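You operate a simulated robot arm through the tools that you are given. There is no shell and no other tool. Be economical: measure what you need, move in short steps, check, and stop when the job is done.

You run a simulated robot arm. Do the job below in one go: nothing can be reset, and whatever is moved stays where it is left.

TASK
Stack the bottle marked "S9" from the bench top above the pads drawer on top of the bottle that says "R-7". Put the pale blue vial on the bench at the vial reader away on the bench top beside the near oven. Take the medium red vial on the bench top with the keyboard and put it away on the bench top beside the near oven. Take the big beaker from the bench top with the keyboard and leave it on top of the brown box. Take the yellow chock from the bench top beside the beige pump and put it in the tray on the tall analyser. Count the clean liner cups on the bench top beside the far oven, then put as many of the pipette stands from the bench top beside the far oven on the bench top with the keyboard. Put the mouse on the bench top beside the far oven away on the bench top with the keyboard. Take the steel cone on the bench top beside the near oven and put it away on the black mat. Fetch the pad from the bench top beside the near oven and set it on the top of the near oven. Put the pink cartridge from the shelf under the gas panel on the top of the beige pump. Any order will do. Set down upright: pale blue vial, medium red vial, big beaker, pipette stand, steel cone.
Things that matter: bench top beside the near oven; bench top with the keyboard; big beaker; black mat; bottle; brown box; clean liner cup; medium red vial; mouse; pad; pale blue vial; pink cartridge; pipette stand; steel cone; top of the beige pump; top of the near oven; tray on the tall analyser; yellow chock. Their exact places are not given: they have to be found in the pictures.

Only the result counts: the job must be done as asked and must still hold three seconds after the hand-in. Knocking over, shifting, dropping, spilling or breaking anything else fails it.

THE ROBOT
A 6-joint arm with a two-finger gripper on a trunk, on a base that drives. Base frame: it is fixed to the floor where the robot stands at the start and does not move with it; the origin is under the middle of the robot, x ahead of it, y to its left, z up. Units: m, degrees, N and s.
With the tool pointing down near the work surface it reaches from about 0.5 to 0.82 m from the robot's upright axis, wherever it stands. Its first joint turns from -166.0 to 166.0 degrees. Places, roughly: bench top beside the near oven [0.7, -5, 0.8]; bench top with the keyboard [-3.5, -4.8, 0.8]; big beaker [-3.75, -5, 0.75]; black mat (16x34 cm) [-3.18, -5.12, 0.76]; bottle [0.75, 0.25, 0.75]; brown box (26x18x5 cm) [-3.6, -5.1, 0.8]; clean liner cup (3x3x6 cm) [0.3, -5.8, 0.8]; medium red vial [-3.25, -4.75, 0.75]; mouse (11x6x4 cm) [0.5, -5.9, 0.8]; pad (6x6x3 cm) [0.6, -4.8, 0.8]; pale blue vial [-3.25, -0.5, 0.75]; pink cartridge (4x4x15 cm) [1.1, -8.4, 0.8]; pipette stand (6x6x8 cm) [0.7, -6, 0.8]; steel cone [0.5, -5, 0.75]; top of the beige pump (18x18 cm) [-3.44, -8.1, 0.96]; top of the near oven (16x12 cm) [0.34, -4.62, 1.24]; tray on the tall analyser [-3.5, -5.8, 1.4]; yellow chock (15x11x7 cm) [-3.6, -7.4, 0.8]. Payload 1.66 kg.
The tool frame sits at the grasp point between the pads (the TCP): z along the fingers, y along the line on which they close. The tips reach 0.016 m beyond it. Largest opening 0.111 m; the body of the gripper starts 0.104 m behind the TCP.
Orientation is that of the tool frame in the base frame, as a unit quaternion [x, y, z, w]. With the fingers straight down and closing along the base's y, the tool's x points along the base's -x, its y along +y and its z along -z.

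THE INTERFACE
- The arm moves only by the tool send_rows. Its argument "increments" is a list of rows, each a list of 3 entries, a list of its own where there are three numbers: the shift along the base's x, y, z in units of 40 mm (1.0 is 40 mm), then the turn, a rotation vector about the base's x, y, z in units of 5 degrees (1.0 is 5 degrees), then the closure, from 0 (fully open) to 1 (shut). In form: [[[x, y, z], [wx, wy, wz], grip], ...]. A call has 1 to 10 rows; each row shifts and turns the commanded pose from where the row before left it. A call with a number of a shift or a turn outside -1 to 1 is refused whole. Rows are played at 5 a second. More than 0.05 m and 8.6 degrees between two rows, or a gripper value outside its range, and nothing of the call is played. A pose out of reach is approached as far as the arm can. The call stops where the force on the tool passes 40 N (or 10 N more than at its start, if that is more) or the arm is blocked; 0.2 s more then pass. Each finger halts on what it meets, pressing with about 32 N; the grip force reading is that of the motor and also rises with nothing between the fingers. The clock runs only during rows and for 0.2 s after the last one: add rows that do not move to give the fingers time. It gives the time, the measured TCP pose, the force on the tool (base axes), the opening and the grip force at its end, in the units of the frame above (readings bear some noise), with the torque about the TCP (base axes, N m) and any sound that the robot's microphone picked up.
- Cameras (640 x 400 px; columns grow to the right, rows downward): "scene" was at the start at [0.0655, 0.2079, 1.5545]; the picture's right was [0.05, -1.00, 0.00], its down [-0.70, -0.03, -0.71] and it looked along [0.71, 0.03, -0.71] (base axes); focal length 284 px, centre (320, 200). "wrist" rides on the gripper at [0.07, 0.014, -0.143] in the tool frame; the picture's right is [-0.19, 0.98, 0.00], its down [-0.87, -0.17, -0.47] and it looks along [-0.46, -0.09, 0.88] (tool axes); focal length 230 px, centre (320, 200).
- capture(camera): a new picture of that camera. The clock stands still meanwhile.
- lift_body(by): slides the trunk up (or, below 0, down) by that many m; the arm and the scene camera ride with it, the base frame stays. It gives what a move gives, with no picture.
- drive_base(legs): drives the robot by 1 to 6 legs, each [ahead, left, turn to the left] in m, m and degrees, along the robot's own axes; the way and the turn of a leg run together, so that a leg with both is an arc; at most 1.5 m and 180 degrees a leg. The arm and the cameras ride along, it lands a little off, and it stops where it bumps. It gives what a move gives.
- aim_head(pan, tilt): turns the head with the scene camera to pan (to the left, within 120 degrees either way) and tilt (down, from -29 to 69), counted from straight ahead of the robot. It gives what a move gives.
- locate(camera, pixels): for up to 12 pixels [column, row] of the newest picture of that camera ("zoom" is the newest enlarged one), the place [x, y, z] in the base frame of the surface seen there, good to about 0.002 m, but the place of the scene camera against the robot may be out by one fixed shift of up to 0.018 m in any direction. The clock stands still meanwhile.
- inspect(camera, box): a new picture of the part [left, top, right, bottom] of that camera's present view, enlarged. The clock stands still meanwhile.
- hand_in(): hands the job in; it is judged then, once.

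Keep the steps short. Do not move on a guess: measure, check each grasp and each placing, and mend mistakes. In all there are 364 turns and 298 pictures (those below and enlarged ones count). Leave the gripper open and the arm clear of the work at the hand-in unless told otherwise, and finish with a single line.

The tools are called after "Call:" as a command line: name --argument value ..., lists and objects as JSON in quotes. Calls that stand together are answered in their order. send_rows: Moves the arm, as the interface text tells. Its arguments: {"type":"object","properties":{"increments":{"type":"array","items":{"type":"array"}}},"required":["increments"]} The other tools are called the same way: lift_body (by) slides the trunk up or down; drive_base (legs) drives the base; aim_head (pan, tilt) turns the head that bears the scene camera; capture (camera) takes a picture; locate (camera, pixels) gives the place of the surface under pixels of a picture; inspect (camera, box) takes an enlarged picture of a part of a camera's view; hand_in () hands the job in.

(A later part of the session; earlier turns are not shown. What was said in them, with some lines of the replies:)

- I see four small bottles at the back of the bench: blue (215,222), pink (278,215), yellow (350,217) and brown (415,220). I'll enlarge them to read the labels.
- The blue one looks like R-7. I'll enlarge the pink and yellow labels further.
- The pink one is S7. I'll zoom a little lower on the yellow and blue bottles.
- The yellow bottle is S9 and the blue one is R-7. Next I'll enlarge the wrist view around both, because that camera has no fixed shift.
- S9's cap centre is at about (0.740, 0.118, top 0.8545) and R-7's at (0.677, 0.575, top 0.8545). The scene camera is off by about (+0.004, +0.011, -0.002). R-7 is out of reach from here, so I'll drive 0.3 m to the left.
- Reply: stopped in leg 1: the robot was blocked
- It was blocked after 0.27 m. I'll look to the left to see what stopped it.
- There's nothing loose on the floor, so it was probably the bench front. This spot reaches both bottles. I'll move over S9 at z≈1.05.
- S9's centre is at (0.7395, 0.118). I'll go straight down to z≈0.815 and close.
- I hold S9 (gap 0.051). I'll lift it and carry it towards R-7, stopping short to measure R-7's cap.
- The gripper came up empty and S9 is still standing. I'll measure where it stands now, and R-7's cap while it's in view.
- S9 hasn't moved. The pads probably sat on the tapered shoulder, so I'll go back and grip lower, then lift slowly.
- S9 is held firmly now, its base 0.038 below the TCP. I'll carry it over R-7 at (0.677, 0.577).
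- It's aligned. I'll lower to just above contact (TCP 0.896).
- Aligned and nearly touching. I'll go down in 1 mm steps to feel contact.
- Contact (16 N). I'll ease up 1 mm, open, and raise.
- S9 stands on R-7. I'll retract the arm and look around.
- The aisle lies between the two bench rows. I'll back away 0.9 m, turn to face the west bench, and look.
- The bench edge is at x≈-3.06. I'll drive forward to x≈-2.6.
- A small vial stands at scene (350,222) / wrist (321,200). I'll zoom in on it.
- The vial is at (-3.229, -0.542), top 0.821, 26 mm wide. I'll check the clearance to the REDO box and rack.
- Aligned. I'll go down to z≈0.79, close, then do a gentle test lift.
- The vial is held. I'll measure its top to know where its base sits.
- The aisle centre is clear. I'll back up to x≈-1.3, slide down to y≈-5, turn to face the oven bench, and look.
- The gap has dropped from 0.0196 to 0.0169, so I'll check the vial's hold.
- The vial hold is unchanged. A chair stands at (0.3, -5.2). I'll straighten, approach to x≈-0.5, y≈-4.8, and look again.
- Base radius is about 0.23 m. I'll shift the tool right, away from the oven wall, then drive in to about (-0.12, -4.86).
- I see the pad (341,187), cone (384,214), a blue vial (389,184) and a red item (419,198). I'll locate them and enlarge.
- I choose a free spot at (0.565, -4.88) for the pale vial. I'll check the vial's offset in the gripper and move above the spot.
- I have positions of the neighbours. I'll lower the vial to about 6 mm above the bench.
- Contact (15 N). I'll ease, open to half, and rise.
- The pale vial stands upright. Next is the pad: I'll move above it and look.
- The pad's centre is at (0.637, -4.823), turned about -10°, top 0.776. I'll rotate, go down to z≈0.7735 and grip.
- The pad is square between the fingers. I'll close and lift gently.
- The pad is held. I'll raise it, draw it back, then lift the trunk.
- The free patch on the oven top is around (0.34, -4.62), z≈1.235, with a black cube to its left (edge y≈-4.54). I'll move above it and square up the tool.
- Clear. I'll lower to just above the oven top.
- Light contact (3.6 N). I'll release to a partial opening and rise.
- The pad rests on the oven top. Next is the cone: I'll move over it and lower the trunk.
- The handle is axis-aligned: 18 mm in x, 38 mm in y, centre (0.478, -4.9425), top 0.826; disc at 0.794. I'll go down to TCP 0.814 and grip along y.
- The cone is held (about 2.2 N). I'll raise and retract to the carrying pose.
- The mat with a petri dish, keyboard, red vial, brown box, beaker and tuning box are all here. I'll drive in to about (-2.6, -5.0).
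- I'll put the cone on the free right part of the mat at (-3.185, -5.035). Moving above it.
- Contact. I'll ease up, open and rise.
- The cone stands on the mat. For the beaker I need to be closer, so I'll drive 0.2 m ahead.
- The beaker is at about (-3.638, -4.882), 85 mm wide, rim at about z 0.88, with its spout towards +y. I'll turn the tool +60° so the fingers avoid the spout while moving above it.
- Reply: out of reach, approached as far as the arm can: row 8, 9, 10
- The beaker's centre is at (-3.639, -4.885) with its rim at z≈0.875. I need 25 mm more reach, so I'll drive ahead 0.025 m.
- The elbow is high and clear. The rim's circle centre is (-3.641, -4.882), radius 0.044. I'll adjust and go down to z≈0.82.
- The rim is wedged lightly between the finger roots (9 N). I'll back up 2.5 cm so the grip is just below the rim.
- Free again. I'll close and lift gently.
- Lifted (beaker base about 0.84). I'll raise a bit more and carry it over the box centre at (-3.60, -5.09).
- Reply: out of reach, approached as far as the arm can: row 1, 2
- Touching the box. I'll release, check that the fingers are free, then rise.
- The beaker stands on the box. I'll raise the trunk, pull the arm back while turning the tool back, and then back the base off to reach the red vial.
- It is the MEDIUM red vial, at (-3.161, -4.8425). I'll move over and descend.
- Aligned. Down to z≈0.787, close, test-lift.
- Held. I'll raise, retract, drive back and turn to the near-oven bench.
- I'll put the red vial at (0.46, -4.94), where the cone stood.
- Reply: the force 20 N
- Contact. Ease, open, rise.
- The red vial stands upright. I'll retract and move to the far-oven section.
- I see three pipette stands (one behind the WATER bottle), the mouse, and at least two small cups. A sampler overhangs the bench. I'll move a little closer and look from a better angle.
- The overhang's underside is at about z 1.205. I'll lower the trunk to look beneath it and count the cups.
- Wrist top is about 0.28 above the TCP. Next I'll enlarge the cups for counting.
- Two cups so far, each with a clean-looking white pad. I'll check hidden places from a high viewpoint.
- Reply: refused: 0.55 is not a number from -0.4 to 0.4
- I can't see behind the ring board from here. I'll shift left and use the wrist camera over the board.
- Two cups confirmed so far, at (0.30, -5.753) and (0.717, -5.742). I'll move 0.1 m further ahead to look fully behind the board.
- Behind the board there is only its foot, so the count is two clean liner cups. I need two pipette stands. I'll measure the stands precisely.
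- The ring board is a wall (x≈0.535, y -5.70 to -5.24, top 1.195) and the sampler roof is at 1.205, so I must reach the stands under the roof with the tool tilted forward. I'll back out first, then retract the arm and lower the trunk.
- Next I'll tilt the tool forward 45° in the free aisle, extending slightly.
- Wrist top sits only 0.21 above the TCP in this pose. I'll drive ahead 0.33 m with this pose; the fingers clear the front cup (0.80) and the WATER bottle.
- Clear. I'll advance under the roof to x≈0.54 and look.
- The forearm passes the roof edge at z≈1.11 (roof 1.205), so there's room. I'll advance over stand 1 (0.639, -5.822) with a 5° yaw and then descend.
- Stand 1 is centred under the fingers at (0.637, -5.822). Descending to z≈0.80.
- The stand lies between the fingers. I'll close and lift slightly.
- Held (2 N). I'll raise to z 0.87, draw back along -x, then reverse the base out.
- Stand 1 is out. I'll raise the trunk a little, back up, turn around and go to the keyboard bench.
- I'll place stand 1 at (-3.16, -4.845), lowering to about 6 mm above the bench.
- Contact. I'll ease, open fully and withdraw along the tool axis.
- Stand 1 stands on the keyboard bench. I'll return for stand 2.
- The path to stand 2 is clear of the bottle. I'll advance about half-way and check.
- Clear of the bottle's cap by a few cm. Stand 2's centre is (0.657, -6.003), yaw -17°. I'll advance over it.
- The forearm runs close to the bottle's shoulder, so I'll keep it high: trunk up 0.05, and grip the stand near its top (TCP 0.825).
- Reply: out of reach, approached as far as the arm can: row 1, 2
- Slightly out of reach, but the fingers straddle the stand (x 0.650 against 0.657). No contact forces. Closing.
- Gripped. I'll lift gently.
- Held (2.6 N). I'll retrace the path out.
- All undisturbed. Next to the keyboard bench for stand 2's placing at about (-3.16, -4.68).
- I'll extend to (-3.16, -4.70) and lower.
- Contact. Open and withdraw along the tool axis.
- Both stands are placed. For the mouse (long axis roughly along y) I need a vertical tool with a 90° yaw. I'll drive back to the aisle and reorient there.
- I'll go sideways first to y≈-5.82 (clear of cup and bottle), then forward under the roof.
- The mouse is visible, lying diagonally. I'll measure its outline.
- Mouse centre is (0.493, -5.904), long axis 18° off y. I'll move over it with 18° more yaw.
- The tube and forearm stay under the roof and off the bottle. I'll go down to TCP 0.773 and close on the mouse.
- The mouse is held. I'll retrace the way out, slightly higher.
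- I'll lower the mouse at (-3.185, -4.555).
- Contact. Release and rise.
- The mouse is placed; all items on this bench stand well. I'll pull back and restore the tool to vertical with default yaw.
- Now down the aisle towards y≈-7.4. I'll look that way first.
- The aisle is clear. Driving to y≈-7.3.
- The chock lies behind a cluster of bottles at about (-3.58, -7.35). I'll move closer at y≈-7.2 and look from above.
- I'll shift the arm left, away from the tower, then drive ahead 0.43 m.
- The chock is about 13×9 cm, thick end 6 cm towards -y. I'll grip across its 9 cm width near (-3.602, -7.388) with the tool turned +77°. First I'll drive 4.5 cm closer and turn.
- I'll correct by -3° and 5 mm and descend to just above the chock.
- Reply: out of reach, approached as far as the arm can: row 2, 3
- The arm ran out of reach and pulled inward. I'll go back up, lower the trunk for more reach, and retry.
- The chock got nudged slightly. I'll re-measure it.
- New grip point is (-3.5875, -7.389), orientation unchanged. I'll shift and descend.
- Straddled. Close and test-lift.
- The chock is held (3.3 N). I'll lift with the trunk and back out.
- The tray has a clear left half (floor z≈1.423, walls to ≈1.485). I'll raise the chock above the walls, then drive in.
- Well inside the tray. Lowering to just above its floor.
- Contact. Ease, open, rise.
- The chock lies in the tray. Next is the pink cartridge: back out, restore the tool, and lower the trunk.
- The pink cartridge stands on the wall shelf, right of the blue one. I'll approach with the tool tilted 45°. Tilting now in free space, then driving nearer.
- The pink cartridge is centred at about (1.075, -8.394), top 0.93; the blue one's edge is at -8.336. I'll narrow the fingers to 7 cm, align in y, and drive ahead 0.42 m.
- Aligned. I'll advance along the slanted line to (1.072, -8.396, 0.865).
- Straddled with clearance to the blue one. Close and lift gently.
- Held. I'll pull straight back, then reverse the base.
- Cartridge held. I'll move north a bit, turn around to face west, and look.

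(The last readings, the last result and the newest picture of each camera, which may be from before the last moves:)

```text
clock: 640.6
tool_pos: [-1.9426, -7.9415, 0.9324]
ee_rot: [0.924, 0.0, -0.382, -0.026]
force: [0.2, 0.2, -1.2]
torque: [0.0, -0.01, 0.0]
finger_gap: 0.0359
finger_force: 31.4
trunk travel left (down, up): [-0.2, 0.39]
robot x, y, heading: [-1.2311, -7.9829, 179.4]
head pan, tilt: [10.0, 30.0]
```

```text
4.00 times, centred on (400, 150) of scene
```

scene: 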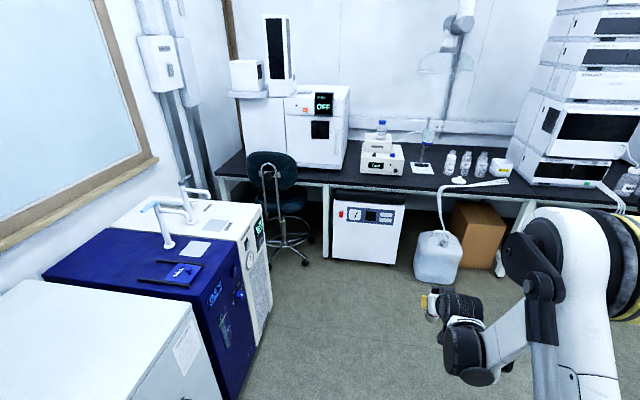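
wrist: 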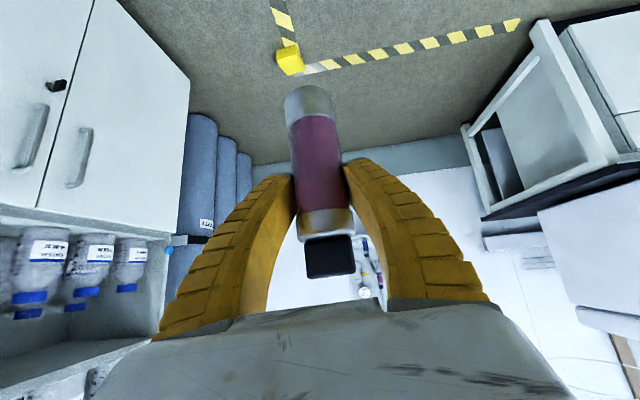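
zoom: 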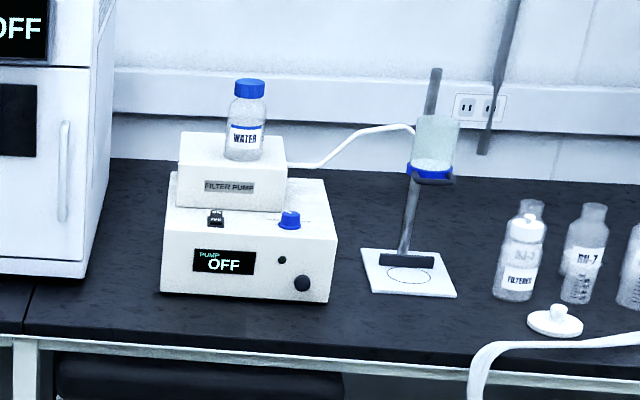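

I'll raise the trunk 0.2 and approach the pump.

Call:
lift_body --by 0.22

Call:
drive_base --legs '[[0.6, 0.1, 0.6], [0.55, 0.07, 0]]'

Call:
aim_head --pan 0 --tilt 45

Call:
capture --camera "scene"

Call:
capture --camera "wrist"

```text
clock: 642.9
tool_pos: [-1.9423, -7.9417, 1.1533]
ee_rot: [0.924, 0.0, -0.382, -0.027]
force: [0.1, 0.0, -2.6]
torque: [0.01, -0.02, -0.01]
finger_gap: 0.0361
finger_force: 31.8
trunk travel left (down, up): [-0.42, 0.17]
robot x, y, heading: [-1.2346, -7.9895, 179.3]
head pan, tilt: [10.0, 30.0]
```

```text
clock: 649.0
tool_pos: [-3.0671, -8.1289, 1.1528]
ee_rot: [0.924, 0.008, -0.382, -0.023]
force: [-1.0, 0.3, -1.5]
torque: [0.01, -0.03, 0.02]
finger_gap: 0.0362
finger_force: 32.2
trunk travel left (down, up): [-0.42, 0.17]
robot x, y, heading: [-2.3597, -8.1557, -179.5]
head pan, tilt: [10.0, 30.0]
```

```text
clock: 649.8
tool_pos: [-3.0659, -8.1283, 1.1531]
ee_rot: [0.923, 0.008, -0.383, -0.023]
force: [0.9, -0.6, -2.4]
torque: [-0.02, -0.02, 0.02]
finger_gap: 0.0359
finger_force: 32.6
trunk travel left (down, up): [-0.42, 0.17]
robot x, y, heading: [-2.3553, -8.1587, -179.4]
head pan, tilt: [0.0, 45.0]
```

```text
94 pictures are left
```

scene: 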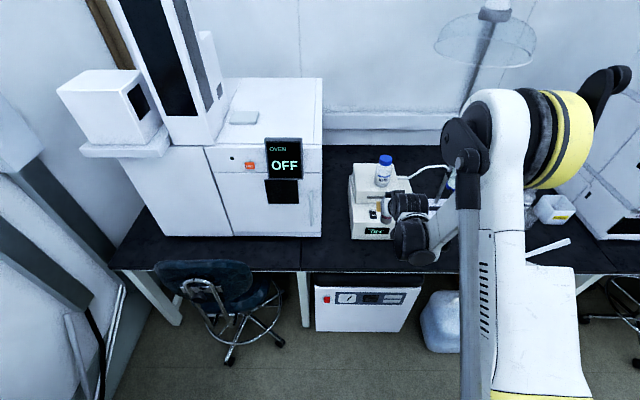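

```text
93 pictures are left
```

wrist: 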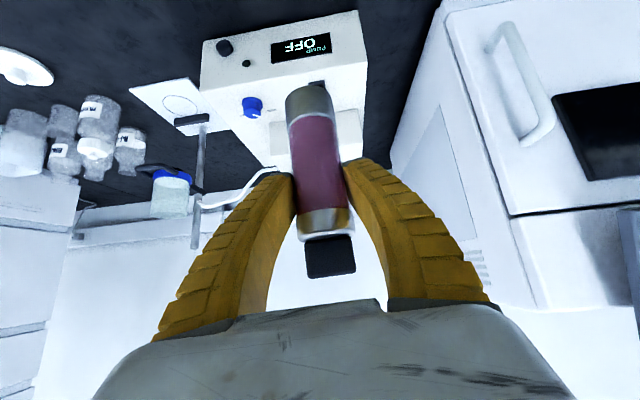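

Call:
inspect --camera "scene" --box '[330, 130, 450, 250]'

Call:
locate --camera "scene" --pixels '[[362, 170], [356, 190], [375, 195], [352, 185], [370, 160], [385, 160], [385, 185], [395, 195], [360, 200], [400, 170], [320, 200]]'

```text
3.33 times, centred on (390, 190) of scene
```

zoom: 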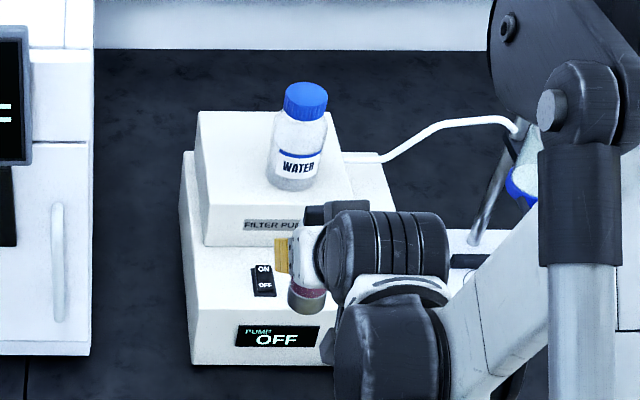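

```text
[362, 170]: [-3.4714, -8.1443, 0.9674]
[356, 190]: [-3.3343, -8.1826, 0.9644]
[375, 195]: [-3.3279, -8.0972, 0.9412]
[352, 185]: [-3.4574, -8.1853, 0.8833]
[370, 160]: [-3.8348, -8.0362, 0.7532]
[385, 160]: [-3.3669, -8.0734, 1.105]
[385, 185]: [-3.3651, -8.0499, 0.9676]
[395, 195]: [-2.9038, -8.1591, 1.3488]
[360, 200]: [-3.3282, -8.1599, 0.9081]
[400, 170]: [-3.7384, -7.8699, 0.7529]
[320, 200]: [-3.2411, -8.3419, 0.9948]
```

The bottle stands on the pump's front-right; the left strip (y -8.195…-8.12) is free. I'll yaw 10° so the gripper stays off the bottle, shift to y≈-8.17, and drive in.

Call:
send_rows --increments '[[[0, -0.5, 0], [0, 0, -1], 1], [[0, -0.5, 0], [0, 0, -1], 1], [[0, -0.1, 0], [0, 0, 0], 1]]'

Call:
drive_base --legs '[[0.24, 0, 0]]'

Call:
capture --camera "wrist"

Call:
capture --camera "scene"

```text
clock: 650.6
tool_pos: [-3.0657, -8.1725, 1.1545]
ee_rot: [0.921, -0.072, -0.38, -0.055]
force: [-0.1, 0.3, -1.8]
torque: [0.02, 0.01, 0.0]
finger_gap: 0.0359
finger_force: 31.5
trunk travel left (down, up): [-0.42, 0.17]
robot x, y, heading: [-2.3553, -8.1584, -179.2]
head pan, tilt: [0.0, 45.0]
```

```text
clock: 652.4
tool_pos: [-3.3032, -8.1805, 1.1537]
ee_rot: [0.921, -0.07, -0.379, -0.055]
force: [-0.4, -0.5, -2.0]
torque: [-0.02, -0.05, 0.0]
finger_gap: 0.0357
finger_force: 32.4
trunk travel left (down, up): [-0.42, 0.17]
robot x, y, heading: [-2.5937, -8.1644, -179.2]
head pan, tilt: [0.0, 45.0]
```

```text
91 pictures are left
```

wrist: 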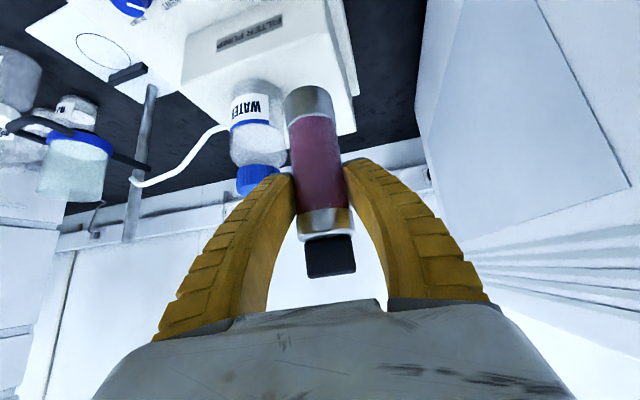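

```text
90 pictures are left
```

scene: 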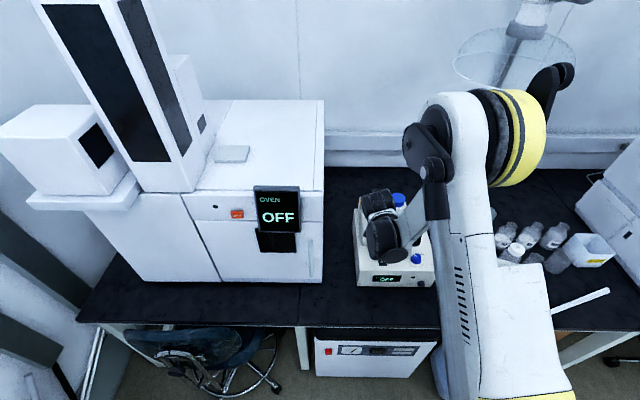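

Call:
locate --camera "wrist" --pixels '[[345, 60], [352, 92], [352, 125], [288, 135], [200, 80], [258, 110], [257, 170], [282, 135], [270, 95], [300, 60], [345, 105]]'

Call:
inspect --camera "wrist" --box '[170, 0, 370, 200]'

```text
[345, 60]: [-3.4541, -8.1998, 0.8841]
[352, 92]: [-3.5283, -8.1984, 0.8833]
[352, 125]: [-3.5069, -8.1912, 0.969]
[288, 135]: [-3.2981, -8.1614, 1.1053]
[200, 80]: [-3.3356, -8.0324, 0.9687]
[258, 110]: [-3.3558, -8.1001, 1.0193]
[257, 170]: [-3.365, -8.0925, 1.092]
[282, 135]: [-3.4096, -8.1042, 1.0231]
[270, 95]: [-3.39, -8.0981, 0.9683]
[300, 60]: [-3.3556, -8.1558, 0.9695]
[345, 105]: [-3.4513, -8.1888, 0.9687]
```

```text
2.00 times, centred on (270, 100) of wrist
```

zoom: 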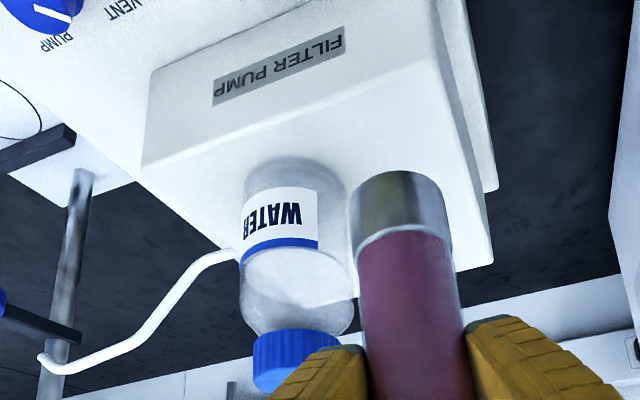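

Pump top: x -3.335…-3.51, y -8.195…-8.02, z 0.969; bottle circle centre (-3.386, -8.092), r≈0.031. I'll place the cartridge at (-3.45, -8.166). Moving over it.

Call:
send_rows --increments '[[[-0.92, 0.05, 0], [0, 0, 0], 1], [[-0.92, 0.05, 0], [0, 0, 0], 1], [[-0.92, 0.1, 0], [0, 0, 0], 1], [[-0.91, 0.15, 0], [0, 0, 0], 1], [[0, 0, 0], [0, 0, 0], 1]]'

Call:
capture --camera "wrist"

Call:
inspect --camera "scene" --box '[320, 130, 480, 290]'

```text
clock: 653.6
tool_pos: [-3.4471, -8.1665, 1.1557]
ee_rot: [0.921, -0.069, -0.38, -0.055]
force: [0.3, -0.2, -1.5]
torque: [-0.03, -0.01, -0.03]
finger_gap: 0.0358
finger_force: 31.9
trunk travel left (down, up): [-0.42, 0.17]
robot x, y, heading: [-2.5919, -8.1629, -179.2]
head pan, tilt: [0.0, 45.0]
```

```text
88 pictures are left
```

wrist: 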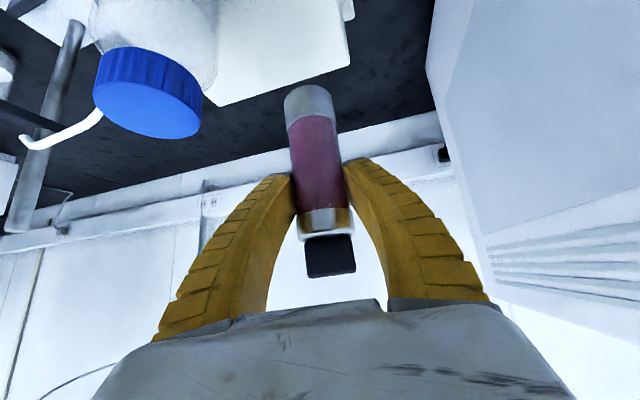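

```text
2.50 times, centred on (400, 210) of scene
```

zoom: 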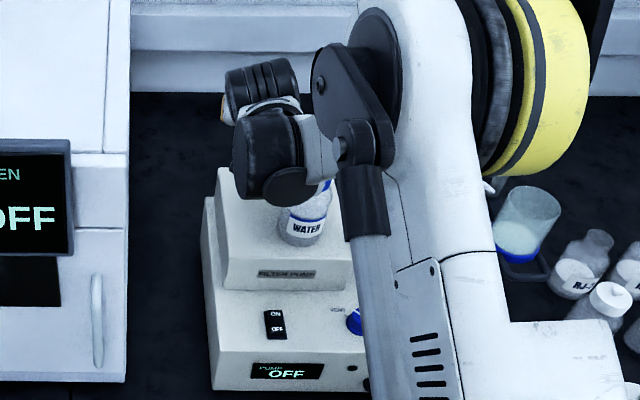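

Call:
send_rows --increments '[[[-0.07, 0, -0.5], [0, 0, 0], 1], [[0, 0, -0.6], [0, 0, 0], 1], [[0, 0, -0.6], [0, 0, 0], 1], [[0, 0, -0.5], [0, 0, 0], 1], [[0, 0, 0], [0, 0, 0], 1]]'

Call:
send_rows --increments '[[[0, 0, -0.08], [0, 0, 0], 1], [[0, 0, -0.06], [0, 0, 0], 1], [[0, 0, 0], [0, 0, 0], 1]]'

Call:
capture --camera "wrist"

```text
clock: 654.8
tool_pos: [-3.4521, -8.1649, 1.065]
ee_rot: [0.921, -0.069, -0.378, -0.054]
force: [0.5, 0.1, -1.5]
torque: [0.0, -0.02, -0.03]
finger_gap: 0.0357
finger_force: 31.7
trunk travel left (down, up): [-0.42, 0.17]
robot x, y, heading: [-2.5934, -8.1621, -179.3]
head pan, tilt: [0.0, 45.0]
```

```text
clock: 655.6
tool_pos: [-3.4517, -8.1667, 1.0602]
ee_rot: [0.921, -0.069, -0.379, -0.054]
force: [0.5, 0.7, -2.1]
torque: [-0.03, -0.02, 0.03]
finger_gap: 0.0355
finger_force: 31.9
trunk travel left (down, up): [-0.42, 0.17]
robot x, y, heading: [-2.5919, -8.1634, -179.0]
head pan, tilt: [0.0, 45.0]
```

```text
86 pictures are left
```

wrist: 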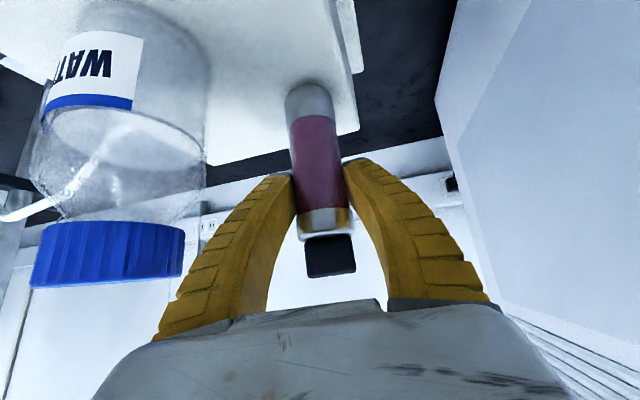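

Call:
send_rows --increments '[[[0, 0, -0.05], [0, 0, 0], 1], [[0, 0, -0.05], [0, 0, 0], 1], [[0, 0, 0], [0, 0, 0], 1]]'

Call:
send_rows --increments '[[[0, 0, -0.04], [0, 0, 0], 1], [[0, 0, -0.03], [0, 0, 0], 1], [[0, 0, 0], [0, 0, 0], 1]]'

```text
clock: 656.4
tool_pos: [-3.451, -8.1671, 1.0554]
ee_rot: [0.921, -0.069, -0.379, -0.054]
force: [0.3, 0.1, -2.2]
torque: [0.02, 0.01, 0.01]
finger_gap: 0.0356
finger_force: 31.5
trunk travel left (down, up): [-0.42, 0.17]
robot x, y, heading: [-2.5991, -8.1585, -178.9]
head pan, tilt: [0.0, 45.0]
```

```text
clock: 657.2
tool_pos: [-3.4524, -8.1657, 1.0537]
ee_rot: [0.921, -0.07, -0.38, -0.055]
force: [-6.6, 3.8, 17.9]
torque: [-0.07, 0.48, -0.07]
finger_gap: 0.0363
finger_force: 32.5
trunk travel left (down, up): [-0.42, 0.17]
robot x, y, heading: [-2.5953, -8.1619, -178.9]
head pan, tilt: [0.0, 45.0]
```

Contact. Ease, open to 5.5 cm, and withdraw along the tool axis.

Call:
send_rows --increments '[[[0, 0, 0.03], [0, 0, 0], 1], [[0, 0, 0], [0, 0, 0], 0.6], [[0, 0, 0], [0, 0, 0], 0.5], [[0, 0, 0], [0, 0, 0], 0.5], [[0.2, -0.04, 0.2], [0, 0, 0], 0.5], [[0.5, -0.1, 0.5], [0, 0, 0], 0.5], [[0.6, -0.12, 0.6], [0, 0, 0], 0.5], [[0.6, -0.12, 0.6], [0, 0, 0], 0.5], [[0.6, -0.12, 0.6], [0, 0, 0], 0.5]]'

Call:
capture --camera "wrist"

Call:
capture --camera "scene"

```text
clock: 659.2
tool_pos: [-3.3513, -8.1846, 1.157]
ee_rot: [0.921, -0.069, -0.379, -0.055]
force: [-0.4, -0.3, 0.0]
torque: [0.03, -0.01, -0.03]
finger_gap: 0.0574
finger_force: 1.5
trunk travel left (down, up): [-0.42, 0.17]
robot x, y, heading: [-2.5935, -8.1629, -179.1]
head pan, tilt: [0.0, 45.0]
```

```text
85 pictures are left
```

wrist: 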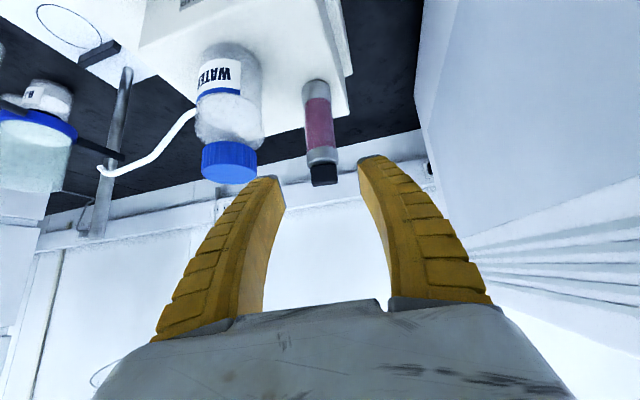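

```text
84 pictures are left
```

scene: 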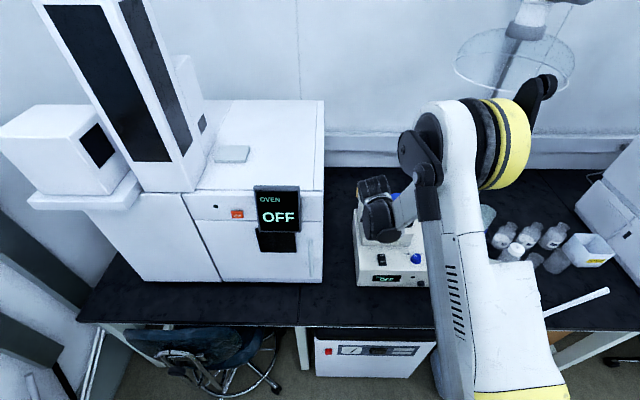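

The cartridge stands on the pump. I'll back away, open the gripper and take a last look.

Call:
drive_base --legs '[[-0.8, 0, 0]]'

Call:
send_rows --increments '[[[0, 0, 0], [0, 0, 0], 0], [[0, 0, 0], [0, 0, 0], 0]]'

Call:
aim_head --pan 0 --tilt 25

Call:
inspect --camera "scene" --box '[200, 80, 560, 280]'

```text
clock: 663.5
tool_pos: [-2.5519, -8.1754, 1.1567]
ee_rot: [0.922, -0.063, -0.38, -0.052]
force: [0.3, 0.1, 0.8]
torque: [0.02, 0.0, -0.04]
finger_gap: 0.0576
finger_force: 1.6
trunk travel left (down, up): [-0.42, 0.17]
robot x, y, heading: [-1.7927, -8.1473, -178.3]
head pan, tilt: [0.0, 45.0]
```

```text
clock: 664.1
tool_pos: [-2.5518, -8.1764, 1.1562]
ee_rot: [0.921, -0.064, -0.38, -0.052]
force: [0.3, 0.3, -0.3]
torque: [0.0, -0.01, 0.02]
finger_gap: 0.1111
finger_force: 0.0
trunk travel left (down, up): [-0.42, 0.17]
robot x, y, heading: [-1.7921, -8.1414, -178.5]
head pan, tilt: [0.0, 45.0]
```

```text
clock: 664.9
tool_pos: [-2.5526, -8.1762, 1.1558]
ee_rot: [0.921, -0.063, -0.38, -0.051]
force: [0.4, 0.1, 0.8]
torque: [0.02, 0.0, -0.03]
finger_gap: 0.1107
finger_force: 0.0
trunk travel left (down, up): [-0.42, 0.17]
robot x, y, heading: [-1.7911, -8.146, -178.4]
head pan, tilt: [0.0, 25.0]
```

```text
1.78 times, centred on (380, 180) of scene
```

zoom: 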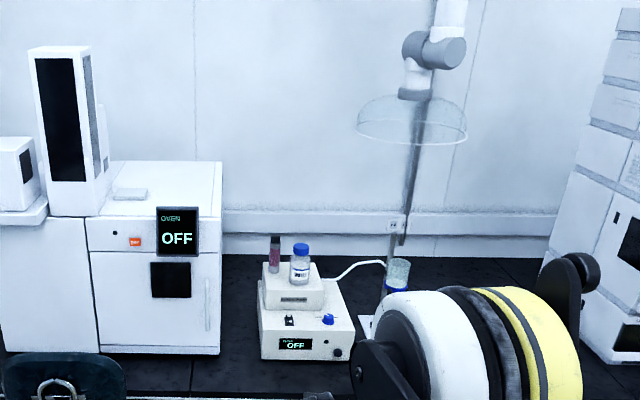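

Call:
hand_in

```text
The job is handed in.
```

All ten transfers were carried out, I saw each item in place after I let go of it, and the job has been handed in; I counted two clean liner cups, so two pipette stands were moved.
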